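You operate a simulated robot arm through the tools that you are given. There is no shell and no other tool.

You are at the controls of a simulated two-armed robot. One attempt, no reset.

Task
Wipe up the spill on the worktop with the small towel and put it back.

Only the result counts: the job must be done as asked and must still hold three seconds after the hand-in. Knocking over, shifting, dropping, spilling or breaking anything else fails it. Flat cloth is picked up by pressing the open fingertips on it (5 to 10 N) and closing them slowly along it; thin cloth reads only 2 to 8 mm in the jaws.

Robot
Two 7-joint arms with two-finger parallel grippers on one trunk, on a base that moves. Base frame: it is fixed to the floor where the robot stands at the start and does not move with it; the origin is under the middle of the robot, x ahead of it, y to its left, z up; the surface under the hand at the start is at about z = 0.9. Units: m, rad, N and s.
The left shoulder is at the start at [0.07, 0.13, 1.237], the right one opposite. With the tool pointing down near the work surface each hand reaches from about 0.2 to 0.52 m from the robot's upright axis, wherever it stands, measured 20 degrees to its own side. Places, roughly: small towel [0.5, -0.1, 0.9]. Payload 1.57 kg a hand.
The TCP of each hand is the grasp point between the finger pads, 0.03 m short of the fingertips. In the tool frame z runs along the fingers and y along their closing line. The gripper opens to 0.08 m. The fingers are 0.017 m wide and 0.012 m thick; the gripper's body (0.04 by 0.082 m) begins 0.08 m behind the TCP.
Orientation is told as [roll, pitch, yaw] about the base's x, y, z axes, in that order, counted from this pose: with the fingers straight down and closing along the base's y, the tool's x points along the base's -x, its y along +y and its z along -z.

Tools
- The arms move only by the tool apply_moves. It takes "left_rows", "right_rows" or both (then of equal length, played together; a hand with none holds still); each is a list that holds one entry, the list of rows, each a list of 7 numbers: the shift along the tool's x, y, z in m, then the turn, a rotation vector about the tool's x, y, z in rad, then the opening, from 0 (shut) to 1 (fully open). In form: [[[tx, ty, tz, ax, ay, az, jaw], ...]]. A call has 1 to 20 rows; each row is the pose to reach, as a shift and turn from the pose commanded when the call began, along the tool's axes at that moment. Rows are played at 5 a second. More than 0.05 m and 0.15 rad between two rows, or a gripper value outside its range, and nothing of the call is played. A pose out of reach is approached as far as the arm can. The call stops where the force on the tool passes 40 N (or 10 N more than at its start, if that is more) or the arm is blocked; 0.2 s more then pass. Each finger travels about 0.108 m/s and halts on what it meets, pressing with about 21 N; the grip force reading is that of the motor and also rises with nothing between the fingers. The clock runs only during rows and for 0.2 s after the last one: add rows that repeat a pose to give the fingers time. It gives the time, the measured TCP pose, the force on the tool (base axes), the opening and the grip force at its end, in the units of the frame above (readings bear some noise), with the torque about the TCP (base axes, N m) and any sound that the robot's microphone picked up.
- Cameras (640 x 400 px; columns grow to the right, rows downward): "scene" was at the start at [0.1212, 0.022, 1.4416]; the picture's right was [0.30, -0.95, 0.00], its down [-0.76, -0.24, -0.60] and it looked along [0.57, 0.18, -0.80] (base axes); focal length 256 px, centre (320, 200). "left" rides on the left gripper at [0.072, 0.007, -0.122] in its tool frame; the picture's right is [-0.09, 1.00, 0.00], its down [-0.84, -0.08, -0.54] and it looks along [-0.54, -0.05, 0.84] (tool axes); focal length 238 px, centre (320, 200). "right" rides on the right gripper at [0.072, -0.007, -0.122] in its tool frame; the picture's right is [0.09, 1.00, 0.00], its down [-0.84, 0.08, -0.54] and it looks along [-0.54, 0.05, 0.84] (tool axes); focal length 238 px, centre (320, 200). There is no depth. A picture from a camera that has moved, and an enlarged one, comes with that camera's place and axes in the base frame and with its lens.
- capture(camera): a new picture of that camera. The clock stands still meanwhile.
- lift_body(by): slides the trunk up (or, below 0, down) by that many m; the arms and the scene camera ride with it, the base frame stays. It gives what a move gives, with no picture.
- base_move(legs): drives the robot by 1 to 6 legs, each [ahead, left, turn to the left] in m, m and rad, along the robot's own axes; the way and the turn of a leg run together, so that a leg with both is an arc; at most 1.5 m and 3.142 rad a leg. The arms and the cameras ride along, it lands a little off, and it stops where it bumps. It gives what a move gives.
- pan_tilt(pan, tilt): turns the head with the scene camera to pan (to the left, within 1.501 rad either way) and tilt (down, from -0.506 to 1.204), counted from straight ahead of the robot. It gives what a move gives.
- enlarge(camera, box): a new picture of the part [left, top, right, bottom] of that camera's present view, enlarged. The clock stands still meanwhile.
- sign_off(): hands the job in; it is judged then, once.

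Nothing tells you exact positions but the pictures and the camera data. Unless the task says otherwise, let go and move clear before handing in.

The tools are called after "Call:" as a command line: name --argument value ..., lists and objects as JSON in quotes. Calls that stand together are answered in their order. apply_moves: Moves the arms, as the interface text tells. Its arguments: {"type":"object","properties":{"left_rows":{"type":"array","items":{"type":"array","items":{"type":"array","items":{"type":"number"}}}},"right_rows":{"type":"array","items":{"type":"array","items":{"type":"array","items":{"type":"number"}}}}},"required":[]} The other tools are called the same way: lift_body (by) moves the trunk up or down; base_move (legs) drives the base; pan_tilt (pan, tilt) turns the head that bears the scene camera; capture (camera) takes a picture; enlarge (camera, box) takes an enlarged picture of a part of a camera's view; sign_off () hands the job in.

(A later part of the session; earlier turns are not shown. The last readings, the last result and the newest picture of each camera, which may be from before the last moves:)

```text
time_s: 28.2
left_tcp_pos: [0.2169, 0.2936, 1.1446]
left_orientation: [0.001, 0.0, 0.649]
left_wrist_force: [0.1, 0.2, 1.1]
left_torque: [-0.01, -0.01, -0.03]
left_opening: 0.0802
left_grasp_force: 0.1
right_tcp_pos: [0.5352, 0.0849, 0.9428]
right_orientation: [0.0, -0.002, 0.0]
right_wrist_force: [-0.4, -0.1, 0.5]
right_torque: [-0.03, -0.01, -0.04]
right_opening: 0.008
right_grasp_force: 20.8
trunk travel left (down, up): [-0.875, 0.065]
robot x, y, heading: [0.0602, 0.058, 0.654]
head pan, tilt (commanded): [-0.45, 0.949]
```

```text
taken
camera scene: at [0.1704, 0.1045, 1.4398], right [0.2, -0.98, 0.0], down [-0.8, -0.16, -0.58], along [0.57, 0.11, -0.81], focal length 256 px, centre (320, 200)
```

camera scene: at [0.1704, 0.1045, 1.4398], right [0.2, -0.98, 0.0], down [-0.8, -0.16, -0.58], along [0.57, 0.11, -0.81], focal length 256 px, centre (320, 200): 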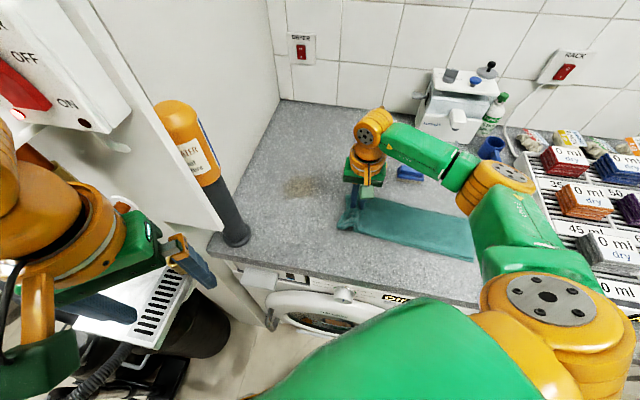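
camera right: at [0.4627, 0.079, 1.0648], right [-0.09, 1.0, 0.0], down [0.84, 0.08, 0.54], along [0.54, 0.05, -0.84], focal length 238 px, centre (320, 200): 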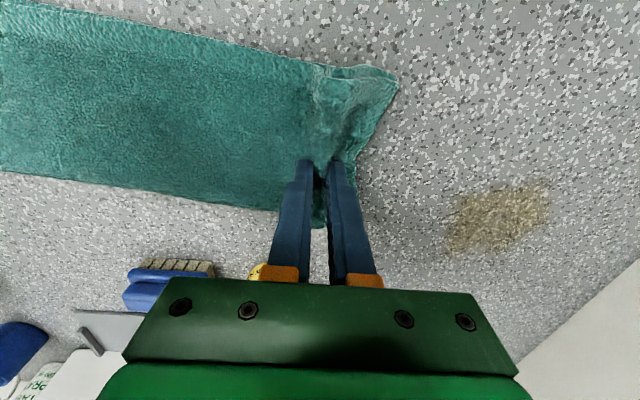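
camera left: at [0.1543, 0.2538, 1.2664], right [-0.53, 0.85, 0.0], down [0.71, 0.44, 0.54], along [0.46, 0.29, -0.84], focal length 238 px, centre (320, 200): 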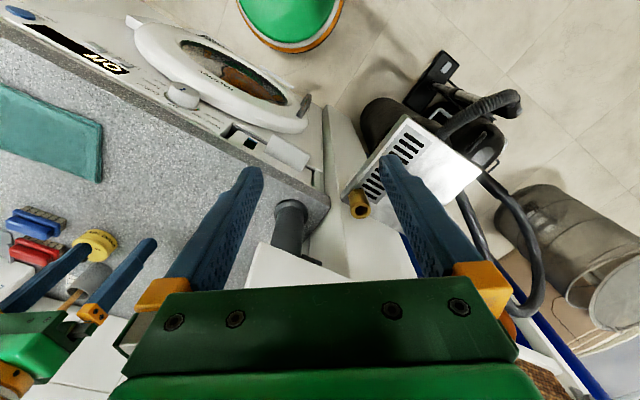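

The towel trails well. I'll continue to the near edge of the spill, tilting the hand slightly for reach.

Call:
apply_moves --right_rows '[[[-0.005, 0.012, 0, 0, -0.03, 0, 0.0], [-0.01, 0.024, 0, 0, -0.06, 0, 0.0], [-0.015, 0.036, 0, 0, -0.09, 0, 0.0], [-0.02, 0.048, 0, 0, -0.12, 0, 0.0], [-0.025, 0.06, 0, 0, -0.15, 0, 0.0], [-0.03, 0.072, 0, 0, -0.18, 0, 0.0], [-0.035, 0.084, 0, 0, -0.21, 0, 0.0], [-0.04, 0.096, 0, 0, -0.24, 0, 0.0]]]'

Call:
capture --camera "right"

Call:
capture --camera "scene"

```text
time_s: 30.0
left_tcp_pos: [0.2159, 0.2939, 1.1448]
left_orientation: [-0.001, -0.001, 0.65]
left_wrist_force: [0.6, 0.0, 0.5]
left_torque: [0.0, 0.01, -0.01]
left_opening: 0.0801
left_grasp_force: 0.1
right_tcp_pos: [0.5753, 0.1815, 0.9436]
right_orientation: [0.0, -0.241, -0.002]
right_wrist_force: [0.0, 0.6, 0.5]
right_torque: [-0.08, 0.03, -0.04]
right_opening: 0.008
right_grasp_force: 21.2
trunk travel left (down, up): [-0.875, 0.065]
robot x, y, heading: [0.0589, 0.0613, 0.649]
head pan, tilt (commanded): [-0.45, 0.949]
```

```text
taken
camera right: at [0.4754, 0.175, 1.0436], right [-0.09, 1.0, -0.02], down [0.68, 0.08, 0.73], along [0.72, 0.05, -0.69], focal length 238 px, centre (320, 200)
```

right: 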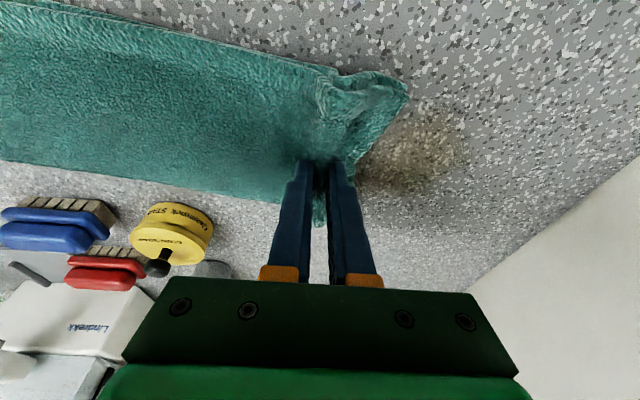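

```text
taken
camera scene: at [0.1701, 0.1047, 1.4398], right [0.2, -0.98, 0.0], down [-0.8, -0.16, -0.58], along [0.57, 0.11, -0.81], focal length 256 px, centre (320, 200)
```

scene: 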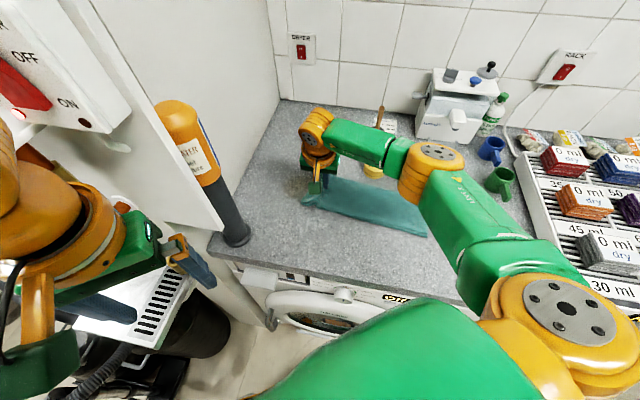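

The grip is at the spill's near edge, at [0.575, 0.18]. I'll lower it to press the cloth down and check the force.

Call:
apply_moves --right_rows '[[[0.0007, 0, 0.003, 0, 0, 0, 0.0], [0.0012, 0, 0.005, 0, 0, 0, 0.0], [0.0017, 0, 0.007, 0, 0, 0, 0.0]]]'

```text
time_s: 30.8
left_tcp_pos: [0.2147, 0.2927, 1.1455]
left_orientation: [-0.003, -0.001, 0.649]
left_wrist_force: [0.1, 0.0, 0.0]
left_torque: [-0.02, -0.01, -0.03]
left_opening: 0.0801
left_grasp_force: 0.1
right_tcp_pos: [0.5745, 0.1807, 0.9368]
right_orientation: [0.001, -0.243, -0.001]
right_wrist_force: [1.0, 0.8, 5.2]
right_torque: [0.0, -0.01, -0.02]
right_opening: 0.0084
right_grasp_force: 21.3
trunk travel left (down, up): [-0.875, 0.065]
robot x, y, heading: [0.0593, 0.0571, 0.65]
head pan, tilt (commanded): [-0.45, 0.949]
```

The press is 5.2 N. Now I'll stroke across the spill in +y at x ≈ 0.575.

Call:
apply_moves --right_rows '[[[0, 0.01, 0, 0, 0, 0, 0.0], [0, 0.02, 0, 0, 0, 0, 0.0], [0, 0.03, 0, 0, 0, 0, 0.0], [0, 0.04, 0, 0, 0, 0, 0.0], [0, 0.05, 0, 0, 0, 0, 0.0], [0, 0.06, 0, 0, 0, 0, 0.0], [0, 0.07, 0, 0, 0, 0, 0.0], [0, 0.08, 0, 0, 0, 0, 0.0], [0, 0.09, 0, 0, 0, 0, 0.0], [0, 0.1, 0, 0, 0, 0, 0.0], [0, 0.11, 0, 0, 0, 0, 0.0]]]'

Call:
capture --camera "right"

Call:
capture --camera "scene"

```text
time_s: 33.2
left_tcp_pos: [0.2163, 0.2944, 1.1449]
left_orientation: [0.0, 0.001, 0.647]
left_wrist_force: [-0.2, 0.4, -0.6]
left_torque: [-0.01, 0.0, 0.02]
left_opening: 0.08
left_grasp_force: 0.0
right_tcp_pos: [0.555, 0.256, 0.9385]
right_orientation: [0.001, -0.241, 0.0]
right_wrist_force: [0.4, -0.6, 0.8]
right_torque: [-0.02, 0.01, -0.01]
right_opening: 0.0084
right_grasp_force: 20.6
right hand out of reach, approached as far as the arm can: row 6, 7, 8, 9, 10, 11
trunk travel left (down, up): [-0.875, 0.065]
robot x, y, heading: [0.0575, 0.0597, 0.647]
head pan, tilt (commanded): [-0.45, 0.949]
```

```text
taken
camera right: at [0.456, 0.2493, 1.0394], right [-0.09, 1.0, -0.02], down [0.68, 0.08, 0.73], along [0.72, 0.05, -0.69], focal length 238 px, centre (320, 200)
```

right: 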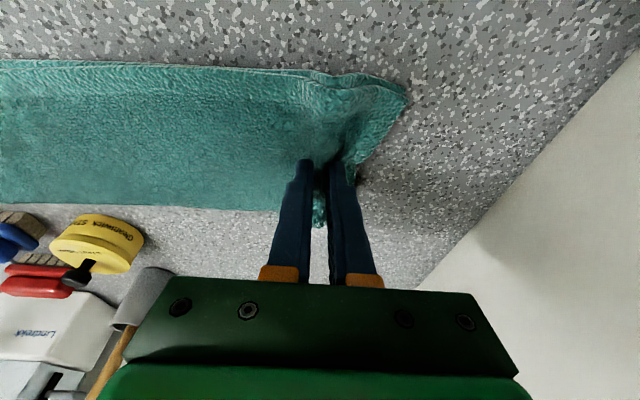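

```text
taken
camera scene: at [0.1698, 0.1036, 1.4398], right [0.2, -0.98, 0.0], down [-0.8, -0.16, -0.58], along [0.57, 0.12, -0.81], focal length 256 px, centre (320, 200)
```

scene: 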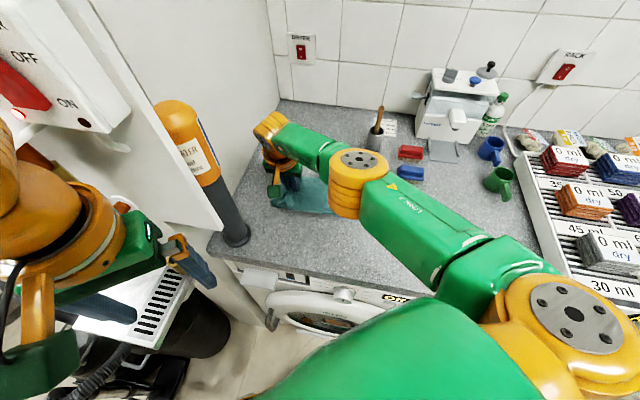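

The arm hit its reach limit near [0.555, 0.256], but the cloth already covers most of the spill and no stain shows ahead of it. I'll tilt the hand further to extend reach and continue the strokes.

Call:
apply_moves --right_rows '[[[0, 0, 0, 0, -0.07, 0, 0.0], [0, 0, 0, 0, -0.14, 0, 0.0], [0, 0, 0, 0, -0.21, 0, 0.0], [0, 0, 0, 0, -0.28, 0, 0.0], [0, 0, 0, 0, -0.28, 0, 0.0]]]'

Call:
capture --camera "right"

```text
time_s: 34.4
left_tcp_pos: [0.2159, 0.2932, 1.145]
left_orientation: [0.0, 0.0, 0.649]
left_wrist_force: [0.1, -0.5, -0.1]
left_torque: [-0.02, 0.0, 0.03]
left_opening: 0.0799
left_grasp_force: 0.1
right_tcp_pos: [0.5575, 0.2555, 0.9392]
right_orientation: [0.0, -0.52, -0.001]
right_wrist_force: [-0.3, -0.2, 0.8]
right_torque: [-0.06, 0.03, -0.01]
right_opening: 0.0082
right_grasp_force: 21.0
trunk travel left (down, up): [-0.875, 0.065]
robot x, y, heading: [0.0591, 0.0589, 0.645]
head pan, tilt (commanded): [-0.45, 0.949]
```

```text
taken
camera right: at [0.4325, 0.2493, 1.0088], right [-0.08, 1.0, -0.04], down [0.46, 0.08, 0.89], along [0.89, 0.05, -0.46], focal length 238 px, centre (320, 200)
```

right: 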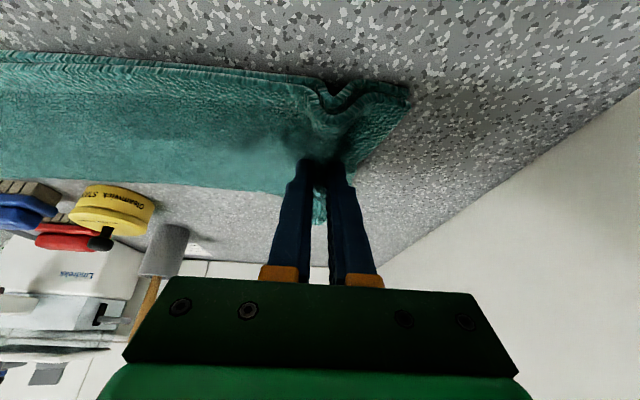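

I'm now tilted 0.52 rad with reach to spare. I'll press again and stroke through the rest of the spill, forward in y and then side to side in x.

Call:
apply_moves --right_rows '[[[0.003, 0, 0.005, 0, 0, 0, 0.0], [-0.0014, 0.008, 0.0077, 0, 0, 0, 0.0], [-0.0057, 0.016, 0.0102, 0, 0, 0, 0.0], [-0.01, 0.024, 0.0127, 0, 0, 0, 0.0], [-0.0144, 0.032, 0.0151, 0, 0, 0, 0.0]]]'

Call:
capture --camera "right"

```text
time_s: 35.6
left_tcp_pos: [0.2153, 0.2924, 1.1446]
left_orientation: [0.0, -0.001, 0.65]
left_wrist_force: [-1.1, 0.4, 0.3]
left_torque: [0.02, 0.0, -0.02]
left_opening: 0.0802
left_grasp_force: 0.0
right_tcp_pos: [0.5701, 0.2795, 0.9361]
right_orientation: [0.002, -0.518, -0.002]
right_wrist_force: [-2.6, -1.6, 4.6]
right_torque: [-0.07, 0.0, 0.01]
right_opening: 0.0081
right_grasp_force: 21.0
right hand out of reach, approached as far as the arm can: row 5
trunk travel left (down, up): [-0.875, 0.065]
robot x, y, heading: [0.0601, 0.0602, 0.655]
head pan, tilt (commanded): [-0.45, 0.949]
```

```text
taken
camera right: at [0.4461, 0.2738, 1.0054], right [-0.08, 1.0, -0.04], down [0.46, 0.08, 0.89], along [0.89, 0.05, -0.46], focal length 238 px, centre (320, 200)
```

right: 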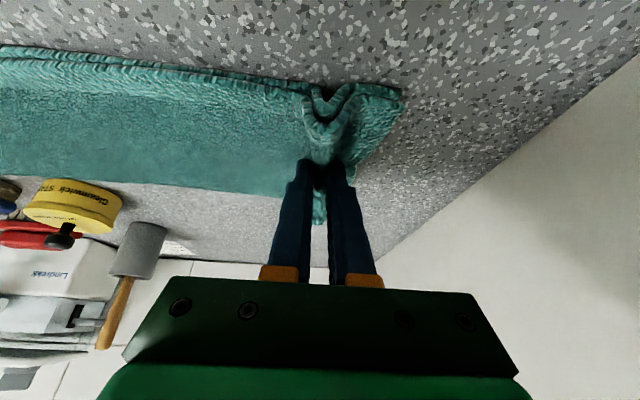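

The grip is pressing 4.6 N at the spill's far end. I'll do a zig-zag in x back across the spill and finish moving forward again.

Call:
apply_moves --right_rows '[[[0.013, 0, -0.0075, 0, 0, 0, 0], [0.026, 0, -0.0149, 0, 0, 0, 0], [0.013, -0.008, -0.0075, 0, 0, 0, 0], [0, -0.016, 0, 0, 0, 0, 0], [-0.013, -0.024, 0.0075, 0, 0, 0, 0], [-0.026, -0.032, 0.0149, 0, 0, 0, 0], [-0.013, -0.036, 0.0075, 0, 0, 0, 0], [0, -0.04, 0, 0, 0, 0, 0], [0.013, -0.044, -0.0075, 0, 0, 0, 0], [0.026, -0.048, -0.0149, 0, 0, 0, 0], [0.013, -0.052, -0.0075, 0, 0, 0, 0], [0, -0.056, 0, 0, 0, 0, 0], [-0.013, -0.06, 0.0075, 0, 0, 0, 0], [-0.026, -0.064, 0.0149, 0, 0, 0, 0], [-0.026, -0.05, 0.0149, 0, 0, 0, 0], [-0.013, -0.035, 0.0075, 0, 0, 0, 0], [0, -0.02, 0, 0, 0, 0, 0], [0, -0.005, 0, 0, 0, 0, 0]]]'

Call:
capture --camera "right"

Call:
capture --camera "scene"

```text
time_s: 39.4
left_tcp_pos: [0.2149, 0.2942, 1.1452]
left_orientation: [-0.002, -0.002, 0.649]
left_wrist_force: [-0.5, 0.5, 0.0]
left_torque: [0.0, -0.06, 0.0]
left_opening: 0.0802
left_grasp_force: 0.0
right_tcp_pos: [0.5701, 0.2744, 0.9355]
right_orientation: [0.002, -0.52, -0.002]
right_wrist_force: [-0.3, -1.7, 3.1]
right_torque: [-0.07, -0.02, -0.06]
right_opening: 0.008
right_grasp_force: 21.0
trunk travel left (down, up): [-0.875, 0.065]
robot x, y, heading: [0.0588, 0.0599, 0.65]
head pan, tilt (commanded): [-0.45, 0.949]
```

```text
taken
camera right: at [0.4462, 0.269, 1.0054], right [-0.08, 1.0, -0.04], down [0.46, 0.08, 0.89], along [0.89, 0.05, -0.46], focal length 238 px, centre (320, 200)
```

right: 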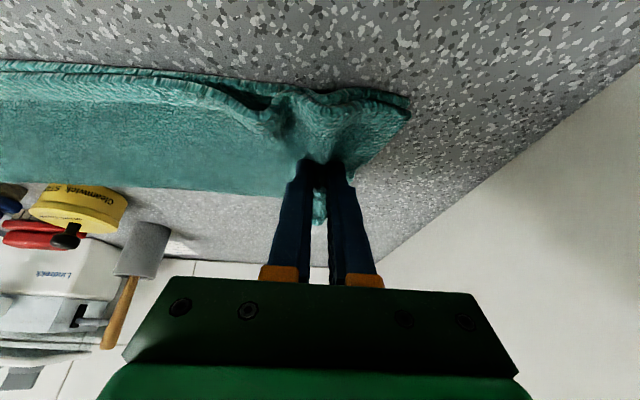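

```text
taken
camera scene: at [0.1687, 0.1039, 1.44], right [0.2, -0.98, 0.0], down [-0.8, -0.16, -0.58], along [0.57, 0.11, -0.81], focal length 256 px, centre (320, 200)
```

scene: 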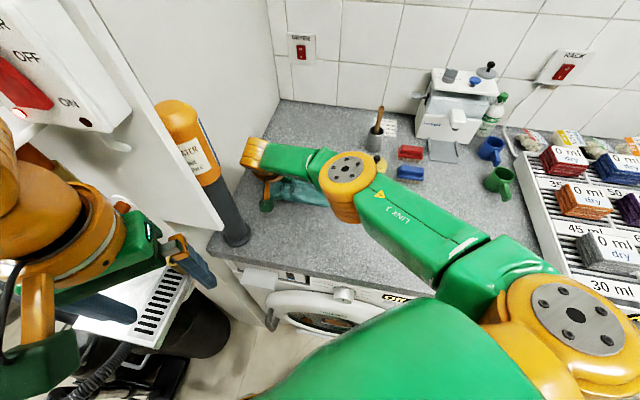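

The zig-zag is done, with about 3 N of press now. I'll lift the towel's left end up and back to peek at the surface underneath.

Call:
apply_moves --right_rows '[[[-0.005, -0.003, -0.0087, 0, 0, 0, 0], [-0.0124, -0.01, -0.0217, 0, 0, 0, 0], [-0.0199, -0.02, -0.0347, 0, 0, 0, 0], [-0.0298, -0.035, -0.052, 0, 0, 0, 0], [-0.0398, -0.05, -0.0694, 0, 0, 0, 0], [-0.0497, -0.065, -0.0868, 0, 0, 0, 0]]]'

Call:
capture --camera "right"

Call:
enlarge --camera "scene" --box '[220, 100, 420, 260]'

```text
time_s: 40.8
left_tcp_pos: [0.2161, 0.2929, 1.1456]
left_orientation: [0.0, 0.0, 0.65]
left_wrist_force: [-1.4, -1.4, 0.8]
left_torque: [0.0, 0.02, -0.01]
left_opening: 0.0802
left_grasp_force: 0.1
right_tcp_pos: [0.5695, 0.2097, 1.0371]
right_orientation: [0.002, -0.522, -0.001]
right_wrist_force: [0.2, -0.6, -0.7]
right_torque: [0.01, 0.0, -0.01]
right_opening: 0.0081
right_grasp_force: 20.9
trunk travel left (down, up): [-0.875, 0.065]
robot x, y, heading: [0.058, 0.062, 0.652]
head pan, tilt (commanded): [-0.45, 0.949]
```

```text
taken
camera right: at [0.4459, 0.2032, 1.1057], right [-0.08, 1.0, -0.04], down [0.46, 0.08, 0.89], along [0.89, 0.05, -0.46], focal length 238 px, centre (320, 200)
```

right: 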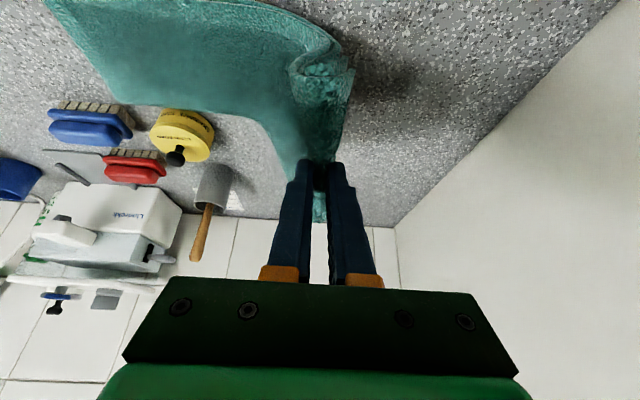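

```text
2.50 times, centred on (320, 180) of scene
camera zoom: at [0.1699, 0.103, 1.4399], right [0.2, -0.98, 0.0], down [-0.8, -0.16, -0.58], along [0.57, 0.12, -0.81], focal length 641 px, centre (320, 250)
```

zoom: 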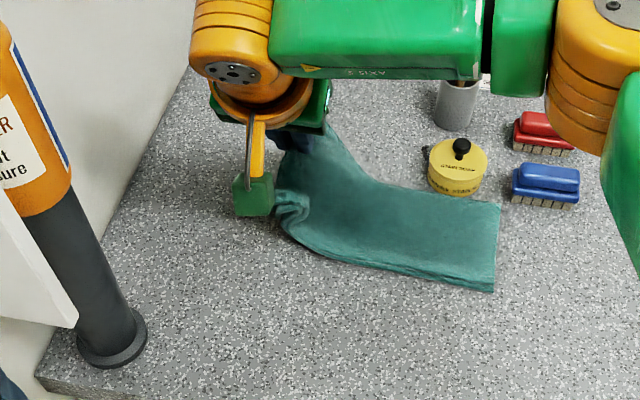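

The lifted end shows what looks like clean counter, but the hand hides part of the spot. I'll enlarge the wrist view there.

Call:
enlarge --camera "right" --box '[280, 0, 520, 200]'

Call:
enlarge --camera "scene" --box '[260, 150, 340, 210]'

Call:
capture --camera "left"

```text
2.00 times, centred on (400, 100) of right
camera zoom: at [0.4459, 0.2032, 1.1057], right [-0.08, 1.0, -0.04], down [0.46, 0.08, 0.89], along [0.89, 0.05, -0.46], focal length 477 px, centre (160, 400)
```

zoom: 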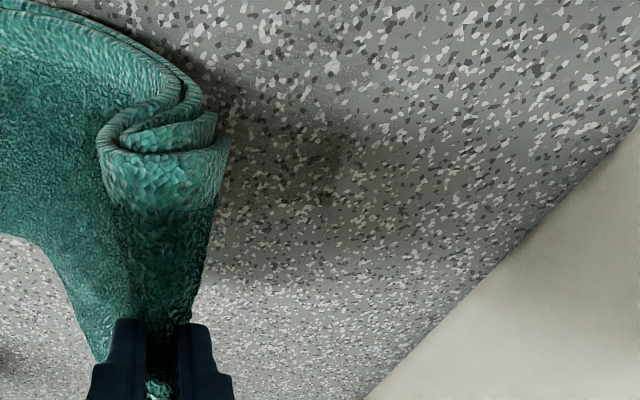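

```text
6.67 times, centred on (300, 180) of scene
camera zoom: at [0.1699, 0.103, 1.4399], right [0.2, -0.98, 0.0], down [-0.8, -0.16, -0.58], along [0.57, 0.12, -0.81], focal length 1709 px, centre (453, 333)
```

zoom: 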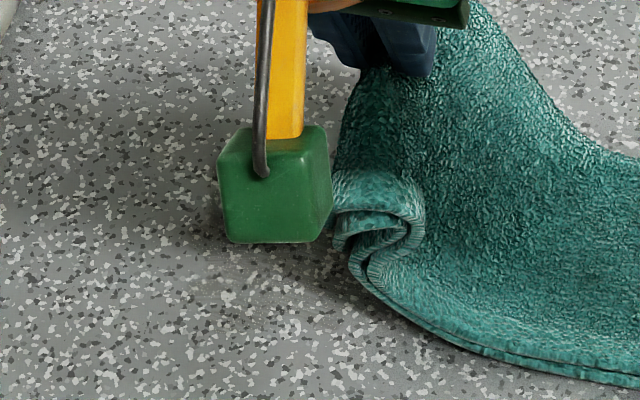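

```text
taken
camera left: at [0.1541, 0.2536, 1.2664], right [-0.53, 0.85, 0.0], down [0.71, 0.44, 0.54], along [0.46, 0.29, -0.84], focal length 238 px, centre (320, 200)
```

left: 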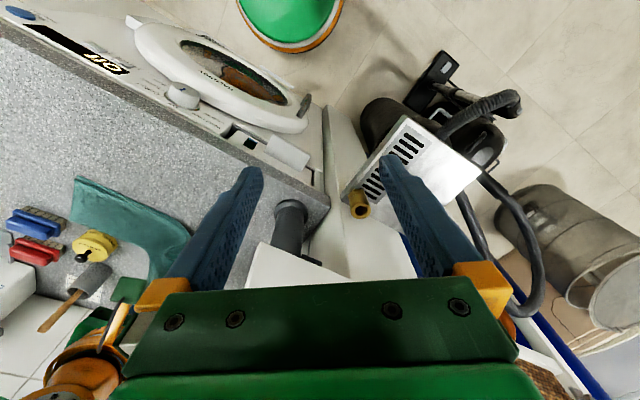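

The surface where the spill was looks clean, with only shadow there. The towel's rear edge now lies close to the yellow soap pot, so I'll check that gap before the return.

Call:
enlarge --camera "right" --box '[100, 60, 260, 180]'

Call:
enlarge --camera "scene" --box '[340, 140, 420, 200]'

```text
3.33 times, centred on (180, 120) of right
camera zoom: at [0.4459, 0.2032, 1.1057], right [-0.08, 1.0, -0.04], down [0.46, 0.08, 0.89], along [0.89, 0.05, -0.46], focal length 794 px, centre (787, 467)
```

zoom: 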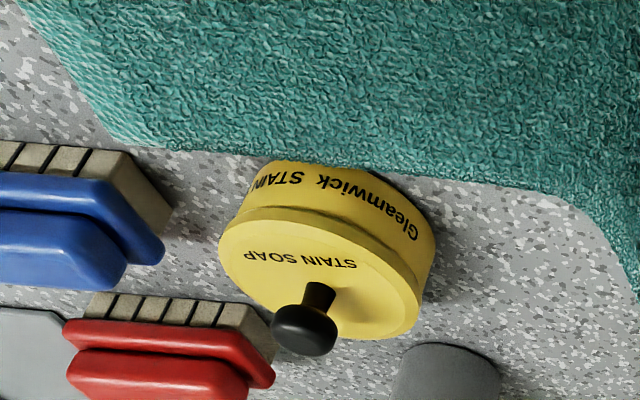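

```text
6.67 times, centred on (380, 170) of scene
camera zoom: at [0.1699, 0.103, 1.4399], right [0.2, -0.98, 0.0], down [-0.8, -0.16, -0.58], along [0.57, 0.12, -0.81], focal length 1709 px, centre (-80, 400)
```

zoom: 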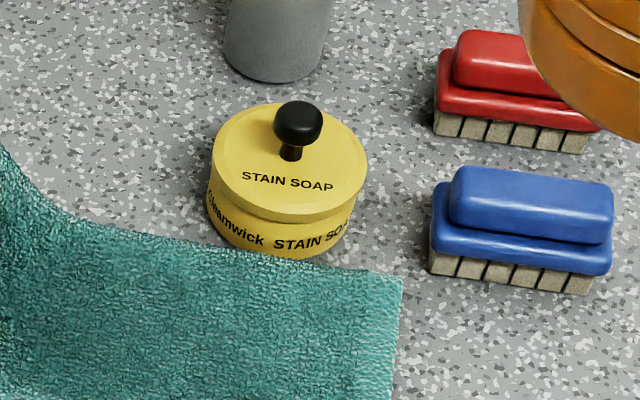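

The towel edge lies right against the soap pot, so any sideways pull at this end could nudge it. I'll lay the left end back down along the same path and release it. Then I'll regrip at the right end, beside the pot, and pull away and back from there.

Call:
apply_moves --right_rows '[[[0.0099, 0.015, 0.0174, 0, 0, 0, 0], [0.0199, 0.03, 0.0348, 0, 0, 0, 0], [0.0298, 0.045, 0.0521, 0, 0, 0, 0], [0.0373, 0.055, 0.0651, 0, 0, 0, 0], [0.0447, 0.062, 0.0781, 0, 0, 0, 0], [0.047, 0.064, 0.082, 0, 0, 0, 0], [0.047, 0.064, 0.082, 0, 0, 0, 0]]]'

Call:
capture --camera "right"

Call:
enlarge --camera "scene" --box '[220, 100, 420, 260]'

```text
time_s: 42.4
left_tcp_pos: [0.2157, 0.2939, 1.1454]
left_orientation: [0.001, 0.0, 0.65]
left_wrist_force: [0.0, -0.1, -0.2]
left_torque: [-0.03, -0.01, 0.02]
left_opening: 0.08
left_grasp_force: 0.0
right_tcp_pos: [0.5703, 0.2737, 0.9402]
right_orientation: [0.001, -0.52, -0.001]
right_wrist_force: [0.2, 0.6, 1.7]
right_torque: [-0.02, 0.0, 0.0]
right_opening: 0.0085
right_grasp_force: 21.0
trunk travel left (down, up): [-0.875, 0.065]
robot x, y, heading: [0.0592, 0.0575, 0.645]
head pan, tilt (commanded): [-0.45, 0.949]
```

```text
taken
camera right: at [0.4463, 0.2683, 1.0099], right [-0.08, 1.0, -0.04], down [0.46, 0.08, 0.89], along [0.89, 0.05, -0.46], focal length 238 px, centre (320, 200)
```

right: 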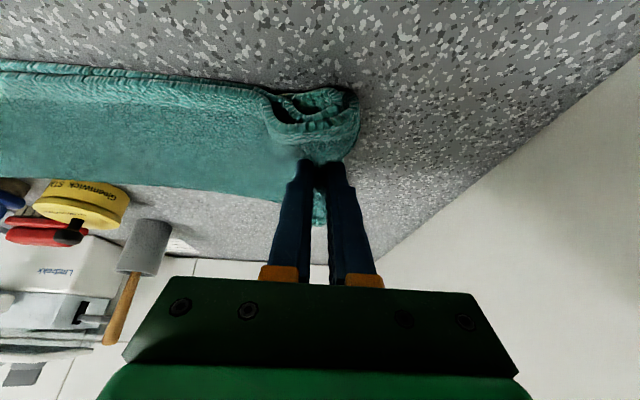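

```text
2.50 times, centred on (320, 180) of scene
camera zoom: at [0.1698, 0.1036, 1.4399], right [0.2, -0.98, 0.0], down [-0.8, -0.16, -0.58], along [0.57, 0.12, -0.81], focal length 641 px, centre (320, 250)
```

zoom: 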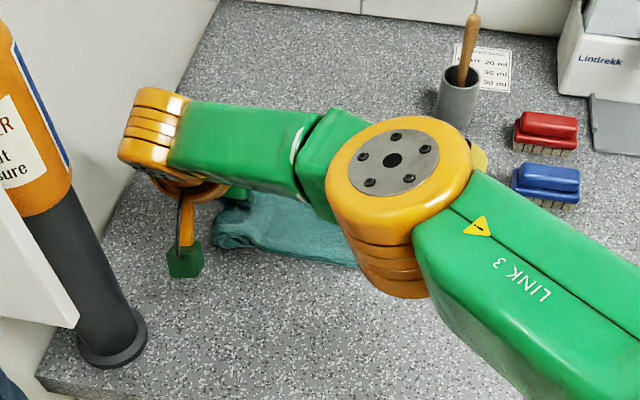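

The end flap beyond the grip has tucked under itself. I'll lift a little and set it down again while moving back, so the flap lies forward and flat.

Call:
apply_moves --right_rows '[[[-0.0075, 0, -0.013, 0, 0, 0, 0], [-0.0149, 0, -0.026, 0, 0, 0, 0], [-0.0224, 0, -0.0391, 0, 0, 0, 0], [-0.0298, 0, -0.0521, 0, 0, 0, 0], [-0.0298, 0, -0.0521, 0, 0, 0, 0]]]'

Call:
capture --camera "right"

```text
time_s: 43.6
left_tcp_pos: [0.2168, 0.2939, 1.1449]
left_orientation: [-0.001, 0.0, 0.649]
left_wrist_force: [-0.1, 0.1, 0.1]
left_torque: [0.01, 0.01, 0.0]
left_opening: 0.0801
left_grasp_force: 0.2
right_tcp_pos: [0.5706, 0.2743, 0.9999]
right_orientation: [0.002, -0.52, -0.002]
right_wrist_force: [0.6, -0.6, 0.2]
right_torque: [-0.02, 0.04, -0.01]
right_opening: 0.0081
right_grasp_force: 20.9
trunk travel left (down, up): [-0.875, 0.065]
robot x, y, heading: [0.0612, 0.0624, 0.653]
head pan, tilt (commanded): [-0.45, 0.949]
```

```text
taken
camera right: at [0.4464, 0.2683, 1.0699], right [-0.08, 1.0, -0.04], down [0.46, 0.08, 0.89], along [0.89, 0.05, -0.46], focal length 238 px, centre (320, 200)
```

right: 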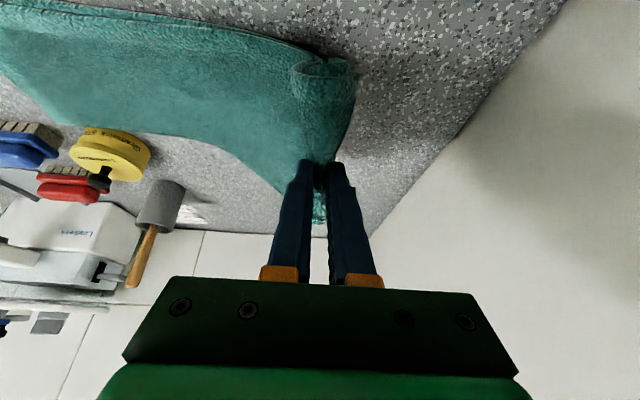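

The flap is hanging free now. I'll lower while moving back in −y.

Call:
apply_moves --right_rows '[[[0.006, -0.004, 0.0104, 0, 0, 0, 0], [0.0114, -0.012, 0.02, 0, 0, 0, 0], [0.0164, -0.022, 0.0286, 0, 0, 0, 0], [0.0209, -0.032, 0.0364, 0, 0, 0, 0], [0.0249, -0.042, 0.0434, 0, 0, 0, 0], [0.0284, -0.05, 0.0495, 0, 0, 0, 0], [0.0284, -0.05, 0.0495, 0, 0, 0, 0]]]'

Call:
capture --camera "right"

Call:
enlarge --camera "scene" --box '[220, 100, 420, 260]'

```text
time_s: 45.2
left_tcp_pos: [0.2147, 0.2947, 1.1456]
left_orientation: [-0.002, -0.001, 0.649]
left_wrist_force: [0.7, -0.4, 0.6]
left_torque: [0.01, -0.01, 0.02]
left_opening: 0.0801
left_grasp_force: 0.0
right_tcp_pos: [0.5692, 0.2246, 0.9446]
right_orientation: [0.001, -0.522, 0.0]
right_wrist_force: [0.8, 1.0, 7.0]
right_torque: [0.1, -0.04, -0.01]
right_opening: 0.0081
right_grasp_force: 21.1
trunk travel left (down, up): [-0.875, 0.065]
robot x, y, heading: [0.0621, 0.0582, 0.654]
head pan, tilt (commanded): [-0.45, 0.949]
```

```text
taken
camera right: at [0.4454, 0.2184, 1.0138], right [-0.08, 1.0, -0.04], down [0.46, 0.08, 0.89], along [0.89, 0.05, -0.46], focal length 238 px, centre (320, 200)
```

right: 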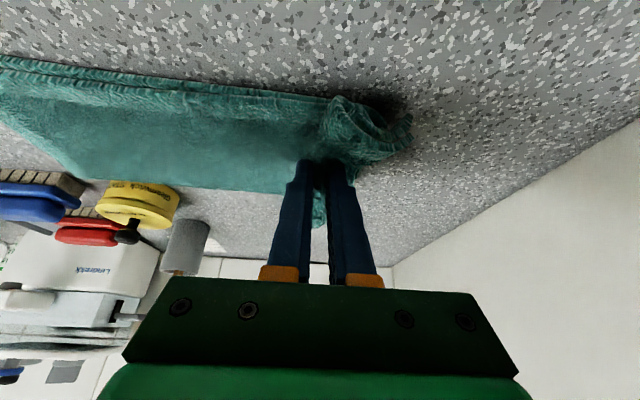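

```text
2.50 times, centred on (320, 180) of scene
camera zoom: at [0.1685, 0.1043, 1.44], right [0.2, -0.98, 0.0], down [-0.8, -0.16, -0.58], along [0.57, 0.11, -0.81], focal length 641 px, centre (320, 250)
```

zoom: 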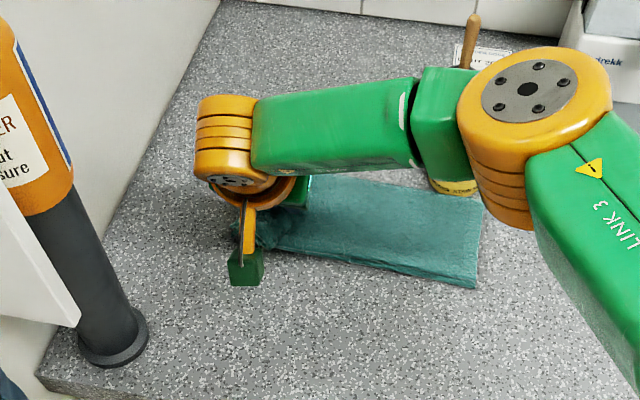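

The flap now lies forward. I'll open the fingers slowly and withdraw along their own direction.

Call:
apply_moves --right_rows '[[[0, 0, -0.002, 0, 0, 0, 0.05], [0, 0, -0.003, 0, 0, 0, 0.12], [0, 0, -0.003, 0, 0, 0, 0.2], [0, 0, -0.003, 0, 0, 0, 0.28], [0, 0, -0.003, 0, 0, 0, 0.34], [0, 0, -0.01, 0, 0, 0, 0.36], [0, 0, -0.025, 0, 0, 0, 0.36], [0, 0, -0.045, 0, 0, 0, 0.36], [0, 0, -0.07, 0, 0, 0, 0.36], [0, 0, -0.1, 0, 0, 0, 0.36]]]'

Call:
capture --camera "right"

Call:
enlarge --camera "scene" --box '[220, 100, 420, 260]'

```text
time_s: 47.4
left_tcp_pos: [0.2155, 0.2928, 1.1457]
left_orientation: [0.001, -0.004, 0.648]
left_wrist_force: [0.8, -0.6, -0.3]
left_torque: [0.01, 0.0, -0.05]
left_opening: 0.08
left_grasp_force: 0.1
right_tcp_pos: [0.5195, 0.223, 1.0311]
right_orientation: [0.001, -0.521, -0.002]
right_wrist_force: [-0.2, 0.2, 0.0]
right_torque: [-0.01, 0.02, 0.04]
right_opening: 0.029
right_grasp_force: 0.1
trunk travel left (down, up): [-0.875, 0.065]
robot x, y, heading: [0.0573, 0.0575, 0.652]
head pan, tilt (commanded): [-0.45, 0.949]
```

```text
taken
camera right: at [0.3955, 0.2173, 1.1001], right [-0.08, 1.0, -0.04], down [0.46, 0.08, 0.89], along [0.89, 0.05, -0.46], focal length 238 px, centre (320, 200)
```

right: 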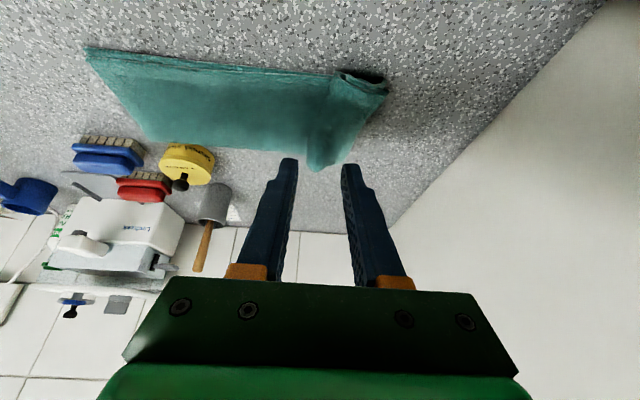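

```text
2.50 times, centred on (320, 180) of scene
camera zoom: at [0.1692, 0.1039, 1.4399], right [0.2, -0.98, 0.0], down [-0.8, -0.16, -0.58], along [0.57, 0.11, -0.81], focal length 641 px, centre (320, 250)
```

zoom: 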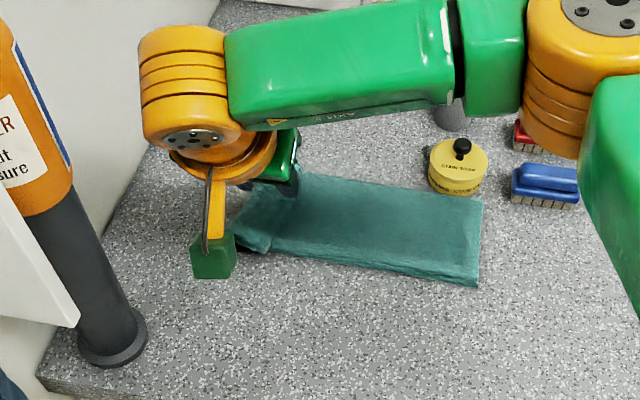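

The towel is released and lying flat apart from a small crumple at its left end. I'll raise the hand, set it upright, and turn the base right to serve the right end of the towel.

Call:
apply_moves --right_rows '[[[0.0025, -0.02, -0.02, 0, 0.13, 0, 0.36], [0.005, -0.05, -0.04, 0, 0.26, 0, 0.5], [0.0075, -0.08, -0.055, 0, 0.39, 0, 0.6], [0.0098, -0.1, -0.0633, 0, 0.52, 0, 0.6]]]'

Call:
base_move --legs '[[0.0, 0.0, -0.35]]'

Call:
pan_tilt --pan -0.1 --tilt 0.95

Call:
capture --camera "scene"

Call:
capture --camera "right"

```text
time_s: 48.4
left_tcp_pos: [0.2164, 0.2933, 1.145]
left_orientation: [0.0, 0.0, 0.647]
left_wrist_force: [-0.3, -0.4, 1.3]
left_torque: [-0.01, 0.0, 0.0]
left_opening: 0.0802
left_grasp_force: 0.2
right_tcp_pos: [0.4814, 0.1233, 1.0815]
right_orientation: [0.003, 0.004, 0.002]
right_wrist_force: [-1.2, 0.0, 0.4]
right_torque: [0.02, 0.01, -0.01]
right_opening: 0.0482
right_grasp_force: 0.1
trunk travel left (down, up): [-0.875, 0.065]
robot x, y, heading: [0.0612, 0.0597, 0.646]
head pan, tilt (commanded): [-0.45, 0.949]
```

```text
time_s: 49.9
left_tcp_pos: [0.2871, 0.2262, 1.1443]
left_orientation: [-0.001, -0.001, 0.299]
left_wrist_force: [0.1, 0.5, -0.7]
left_torque: [-0.02, 0.02, -0.02]
left_opening: 0.0798
left_grasp_force: 0.1
right_tcp_pos: [0.4774, -0.0249, 1.0806]
right_orientation: [0.0, 0.002, -0.351]
right_wrist_force: [0.4, 0.8, 0.4]
right_torque: [-0.03, 0.0, -0.03]
right_opening: 0.0479
right_grasp_force: 0.1
trunk travel left (down, up): [-0.875, 0.065]
robot x, y, heading: [0.0618, 0.06, 0.3]
head pan, tilt (commanded): [-0.45, 0.949]
```

```text
time_s: 50.8
left_tcp_pos: [0.2867, 0.2261, 1.145]
left_orientation: [0.0, 0.0, 0.299]
left_wrist_force: [-0.2, 0.0, -0.2]
left_torque: [0.01, 0.01, 0.01]
left_opening: 0.08
left_grasp_force: 0.0
right_tcp_pos: [0.4759, -0.0265, 1.081]
right_orientation: [0.001, -0.001, -0.352]
right_wrist_force: [0.6, -0.2, -0.4]
right_torque: [-0.02, 0.02, -0.06]
right_opening: 0.0481
right_grasp_force: 0.0
trunk travel left (down, up): [-0.875, 0.065]
robot x, y, heading: [0.0579, 0.0569, 0.297]
head pan, tilt (commanded): [-0.099, 0.949]
```

```text
taken
camera scene: at [0.1781, 0.0882, 1.4398], right [0.2, -0.98, 0.0], down [-0.8, -0.16, -0.58], along [0.57, 0.11, -0.81], focal length 256 px, centre (320, 200)
```

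scene: 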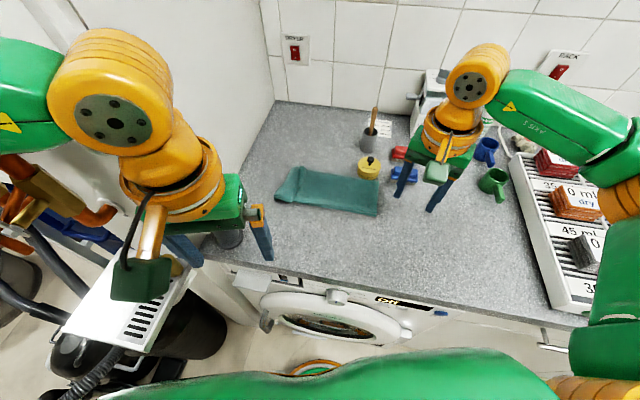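

```text
taken
camera right: at [0.4066, -0.0065, 1.2014], right [0.26, 0.97, 0.0], down [0.81, -0.22, 0.54], along [0.52, -0.14, -0.84], focal length 238 px, centre (320, 200)
```

right: 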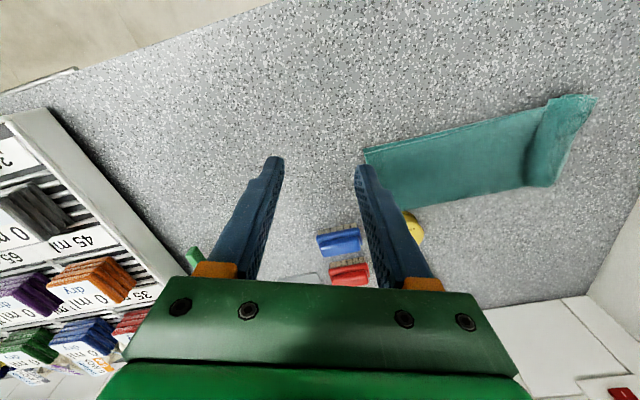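

The counter where the spill was is visible now. I'll zoom on the towel, the pot, and the former spill area.

Call:
enlarge --camera "scene" --box '[250, 130, 410, 230]'

Call:
enlarge --camera "right" --box '[340, 80, 620, 255]'

```text
4.00 times, centred on (330, 180) of scene
camera zoom: at [0.1781, 0.0882, 1.4398], right [0.2, -0.98, 0.0], down [-0.8, -0.16, -0.58], along [0.57, 0.11, -0.81], focal length 1026 px, centre (280, 280)
```

zoom: 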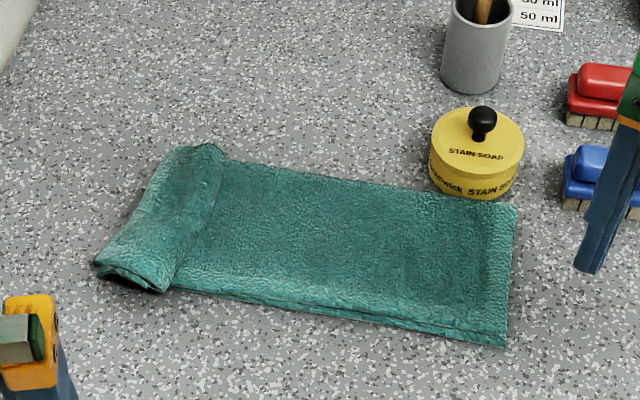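

```text
2.29 times, centred on (480, 168) of right
camera zoom: at [0.4066, -0.0065, 1.2014], right [0.26, 0.97, 0.0], down [0.81, -0.22, 0.54], along [0.52, -0.14, -0.84], focal length 545 px, centre (-46, 274)
```

zoom: 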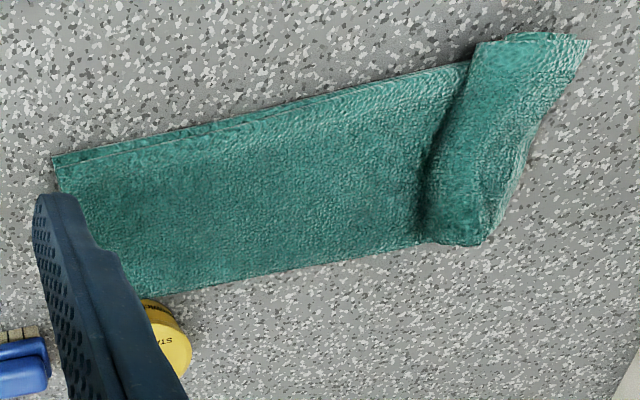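

The towel's right end centre is at about [0.595, 0.015], beside the pot. I'll bring the hand over [0.575, 0.055], about 4 cm in from that end and clear of the pot, squared to the towel.

Call:
apply_moves --right_rows '[[[-0.0162, 0.0277, 0.015, 0, 0, -0.0875, 0.6], [-0.0324, 0.0553, 0.03, 0, 0, -0.175, 0.6], [-0.0486, 0.083, 0.045, 0, 0, -0.2625, 0.6], [-0.0648, 0.1106, 0.06, 0, 0, -0.35, 0.6], [-0.0648, 0.1106, 0.06, 0, 0, -0.35, 0.6]]]'

Call:
capture --camera "right"

Call:
capture --camera "scene"

```text
time_s: 52.0
left_tcp_pos: [0.2878, 0.2268, 1.1448]
left_orientation: [-0.001, 0.0, 0.299]
left_wrist_force: [0.4, 0.4, -0.2]
left_torque: [0.04, 0.02, 0.01]
left_opening: 0.0799
left_grasp_force: 0.3
right_tcp_pos: [0.5747, 0.056, 1.0205]
right_orientation: [0.002, -0.002, 0.0]
right_wrist_force: [-0.4, -0.3, 0.4]
right_torque: [0.0, -0.01, 0.01]
right_opening: 0.0481
right_grasp_force: 0.0
trunk travel left (down, up): [-0.875, 0.065]
robot x, y, heading: [0.0596, 0.0563, 0.3]
head pan, tilt (commanded): [-0.099, 0.949]
```

```text
taken
camera right: at [0.5014, 0.0496, 1.1416], right [-0.09, 1.0, 0.0], down [0.84, 0.08, 0.54], along [0.54, 0.05, -0.84], focal length 238 px, centre (320, 200)
```

right: 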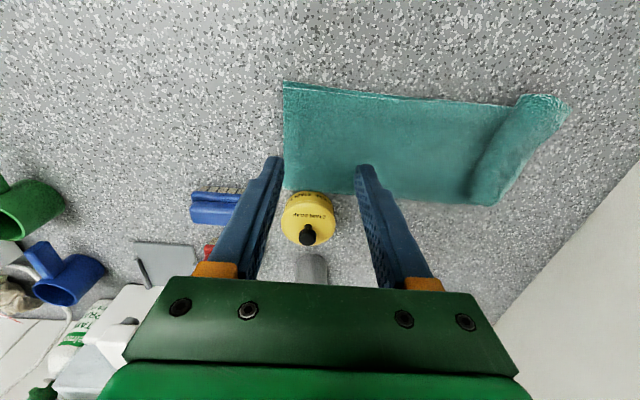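

```text
taken
camera scene: at [0.1779, 0.0884, 1.4398], right [0.2, -0.98, 0.0], down [-0.8, -0.16, -0.58], along [0.57, 0.11, -0.81], focal length 256 px, centre (320, 200)
```

scene: 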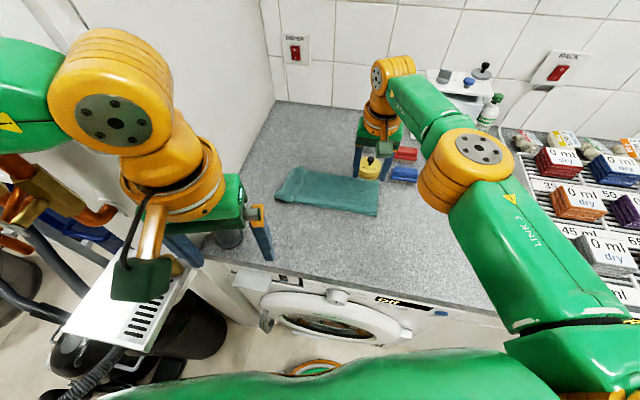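

The tips would land right at the towel's end edge, so I'll shift 6 mm inward, narrow the opening a little, and descend to just above the cloth.

Call:
apply_moves --right_rows '[[[0, 0.006, 0.015, 0, 0, 0, 0.52], [0, 0.006, 0.03, 0, 0, 0, 0.52], [0, 0.006, 0.045, 0, 0, 0, 0.52], [0, 0.006, 0.06, 0, 0, 0, 0.52], [0, 0.006, 0.072, 0, 0, 0, 0.52], [0, 0.006, 0.079, 0, 0, 0, 0.52], [0, 0.006, 0.079, 0, 0, 0, 0.52]]]'

Call:
capture --camera "right"

```text
time_s: 53.5
left_tcp_pos: [0.2866, 0.2252, 1.1457]
left_orientation: [0.0, 0.0, 0.3]
left_wrist_force: [0.6, -0.4, -0.3]
left_torque: [-0.01, -0.01, 0.0]
left_opening: 0.0799
left_grasp_force: 0.0
right_tcp_pos: [0.5654, 0.0574, 0.9484]
right_orientation: [0.004, -0.001, -0.001]
right_wrist_force: [-0.3, -0.1, 0.6]
right_torque: [0.0, 0.01, -0.06]
right_opening: 0.0417
right_grasp_force: 0.1
right hand out of reach, approached as far as the arm can: row 1, 2, 3, 4, 5, 6, 7
trunk travel left (down, up): [-0.875, 0.065]
robot x, y, heading: [0.0608, 0.0598, 0.296]
head pan, tilt (commanded): [-0.099, 0.949]
```

```text
taken
camera right: at [0.4925, 0.0514, 1.0693], right [-0.09, 1.0, 0.0], down [0.84, 0.08, 0.54], along [0.54, 0.05, -0.84], focal length 238 px, centre (320, 200)
```

right: 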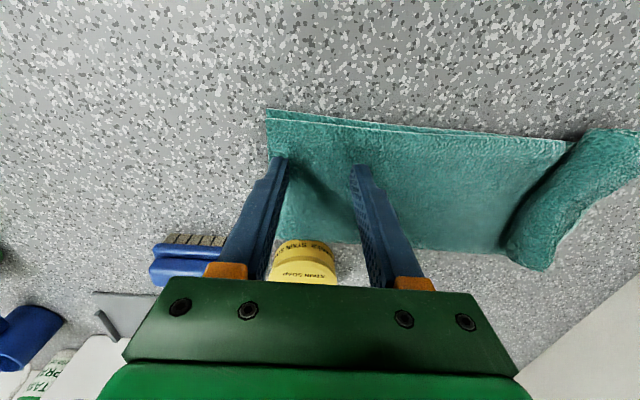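

The arm is at its limit here, so a small forward tilt will give room. I'll also move a few millimetres inward from the end edge.

Call:
apply_moves --right_rows '[[[0, 0.002, 0, 0, -0.06, 0, 0.52], [0, 0.004, 0, 0, -0.12, 0, 0.52], [0, 0.007, 0, 0, -0.18, 0, 0.52], [0, 0.007, 0, 0, -0.18, 0, 0.52]]]'

Call:
capture --camera "right"

```text
time_s: 54.5
left_tcp_pos: [0.2885, 0.2255, 1.145]
left_orientation: [0.0, 0.0, 0.297]
left_wrist_force: [0.0, 0.1, 0.5]
left_torque: [-0.01, 0.03, -0.02]
left_opening: 0.0803
left_grasp_force: 0.0
right_tcp_pos: [0.5658, 0.0649, 0.9496]
right_orientation: [0.001, -0.182, -0.004]
right_wrist_force: [-0.6, 0.6, -0.2]
right_torque: [0.01, -0.03, -0.01]
right_opening: 0.0415
right_grasp_force: 0.0
trunk travel left (down, up): [-0.875, 0.065]
robot x, y, heading: [0.0589, 0.0614, 0.298]
head pan, tilt (commanded): [-0.099, 0.949]
```

```text
taken
camera right: at [0.4724, 0.0586, 1.0543], right [-0.09, 1.0, -0.02], down [0.73, 0.07, 0.68], along [0.68, 0.05, -0.73], focal length 238 px, centre (320, 200)
```

right: 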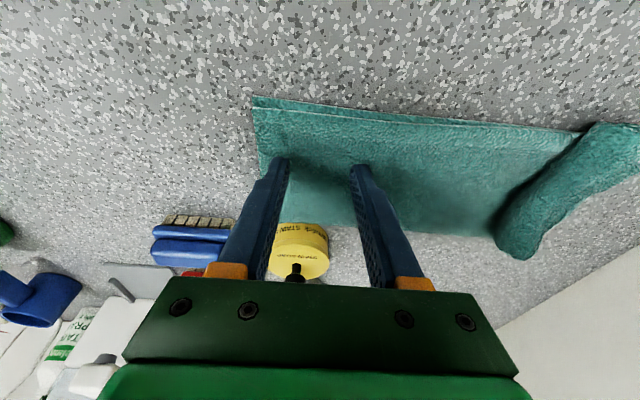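

Now I'll press down gently in small steps.

Call:
apply_moves --right_rows '[[[0.0007, 0, 0.004, 0, 0, 0, 0.52], [0.0014, 0, 0.008, 0, 0, 0, 0.52], [0.002, 0, 0.011, 0, 0, 0, 0.52], [0.0023, 0, 0.013, 0, 0, 0, 0.52]]]'

```text
time_s: 55.5
left_tcp_pos: [0.2854, 0.2266, 1.1447]
left_orientation: [0.001, -0.002, 0.298]
left_wrist_force: [-0.5, -0.3, -0.6]
left_torque: [-0.02, 0.02, -0.01]
left_opening: 0.0798
left_grasp_force: 0.1
right_tcp_pos: [0.5651, 0.0643, 0.9366]
right_orientation: [0.002, -0.183, -0.003]
right_wrist_force: [3.0, 0.3, 7.4]
right_torque: [0.0, -0.05, -0.03]
right_opening: 0.0414
right_grasp_force: 0.1
trunk travel left (down, up): [-0.875, 0.065]
robot x, y, heading: [0.0609, 0.0613, 0.3]
head pan, tilt (commanded): [-0.099, 0.949]
```

The press is 7.4 N. I'll close slowly.

Call:
apply_moves --right_rows '[[[0, 0, 0.0003, 0, 0, 0, 0.48], [0, 0, 0.0003, 0, 0, 0, 0.44], [0, 0, 0.0003, 0, 0, 0, 0.4], [0, 0, 0.0003, 0, 0, 0, 0.36], [0, 0, 0.0003, 0, 0, 0, 0.32], [0, 0, 0.0003, 0, 0, 0, 0.28], [0, 0, 0.0003, 0, 0, 0, 0.24], [0, 0, 0.0003, 0, 0, 0, 0.2], [0, 0, 0.0003, 0, 0, 0, 0.16], [0, 0, 0.0003, 0, 0, 0, 0.12], [0, 0, 0.0003, 0, 0, 0, 0.08], [0, 0, 0.0003, 0, 0, 0, 0.04], [0, 0, 0.0003, 0, 0, 0, 0.0], [0, 0, 0.0003, 0, 0, 0, 0.0], [0, 0, 0.0003, 0, 0, 0, 0.0]]]'

Call:
capture --camera "right"

Call:
enlarge --camera "scene" --box '[250, 130, 410, 230]'

```text
time_s: 58.8
left_tcp_pos: [0.2858, 0.2252, 1.1453]
left_orientation: [-0.002, -0.001, 0.299]
left_wrist_force: [1.0, -0.3, -0.7]
left_torque: [-0.03, 0.01, 0.01]
left_opening: 0.0803
left_grasp_force: 0.0
right_tcp_pos: [0.564, 0.0661, 0.9358]
right_orientation: [0.001, -0.184, -0.002]
right_wrist_force: [0.8, 0.9, 8.6]
right_torque: [0.0, 0.01, 0.03]
right_opening: 0.0079
right_grasp_force: 21.2
trunk travel left (down, up): [-0.875, 0.065]
robot x, y, heading: [0.0598, 0.059, 0.297]
head pan, tilt (commanded): [-0.099, 0.949]
```

```text
taken
camera right: at [0.4704, 0.059, 1.042], right [-0.09, 1.0, -0.02], down [0.72, 0.08, 0.68], along [0.68, 0.05, -0.73], focal length 238 px, centre (320, 200)
```

right: 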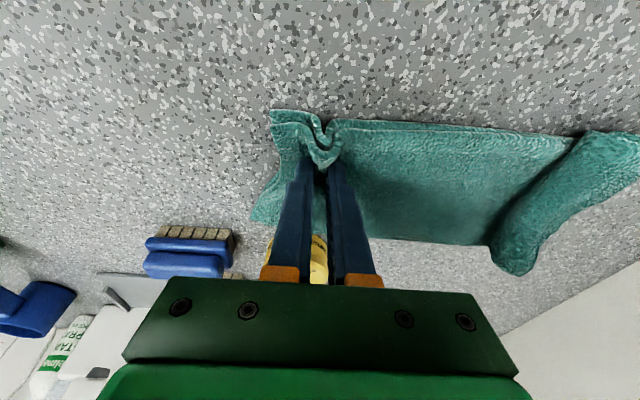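

```text
4.00 times, centred on (330, 180) of scene
camera zoom: at [0.1753, 0.0885, 1.4401], right [0.2, -0.98, 0.0], down [-0.8, -0.16, -0.58], along [0.57, 0.11, -0.81], focal length 1026 px, centre (280, 280)
```

zoom: 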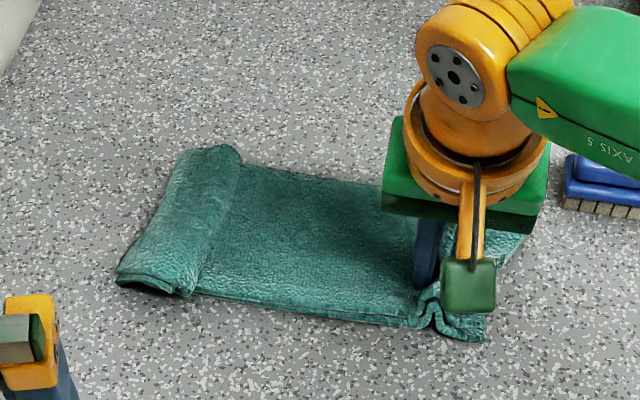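

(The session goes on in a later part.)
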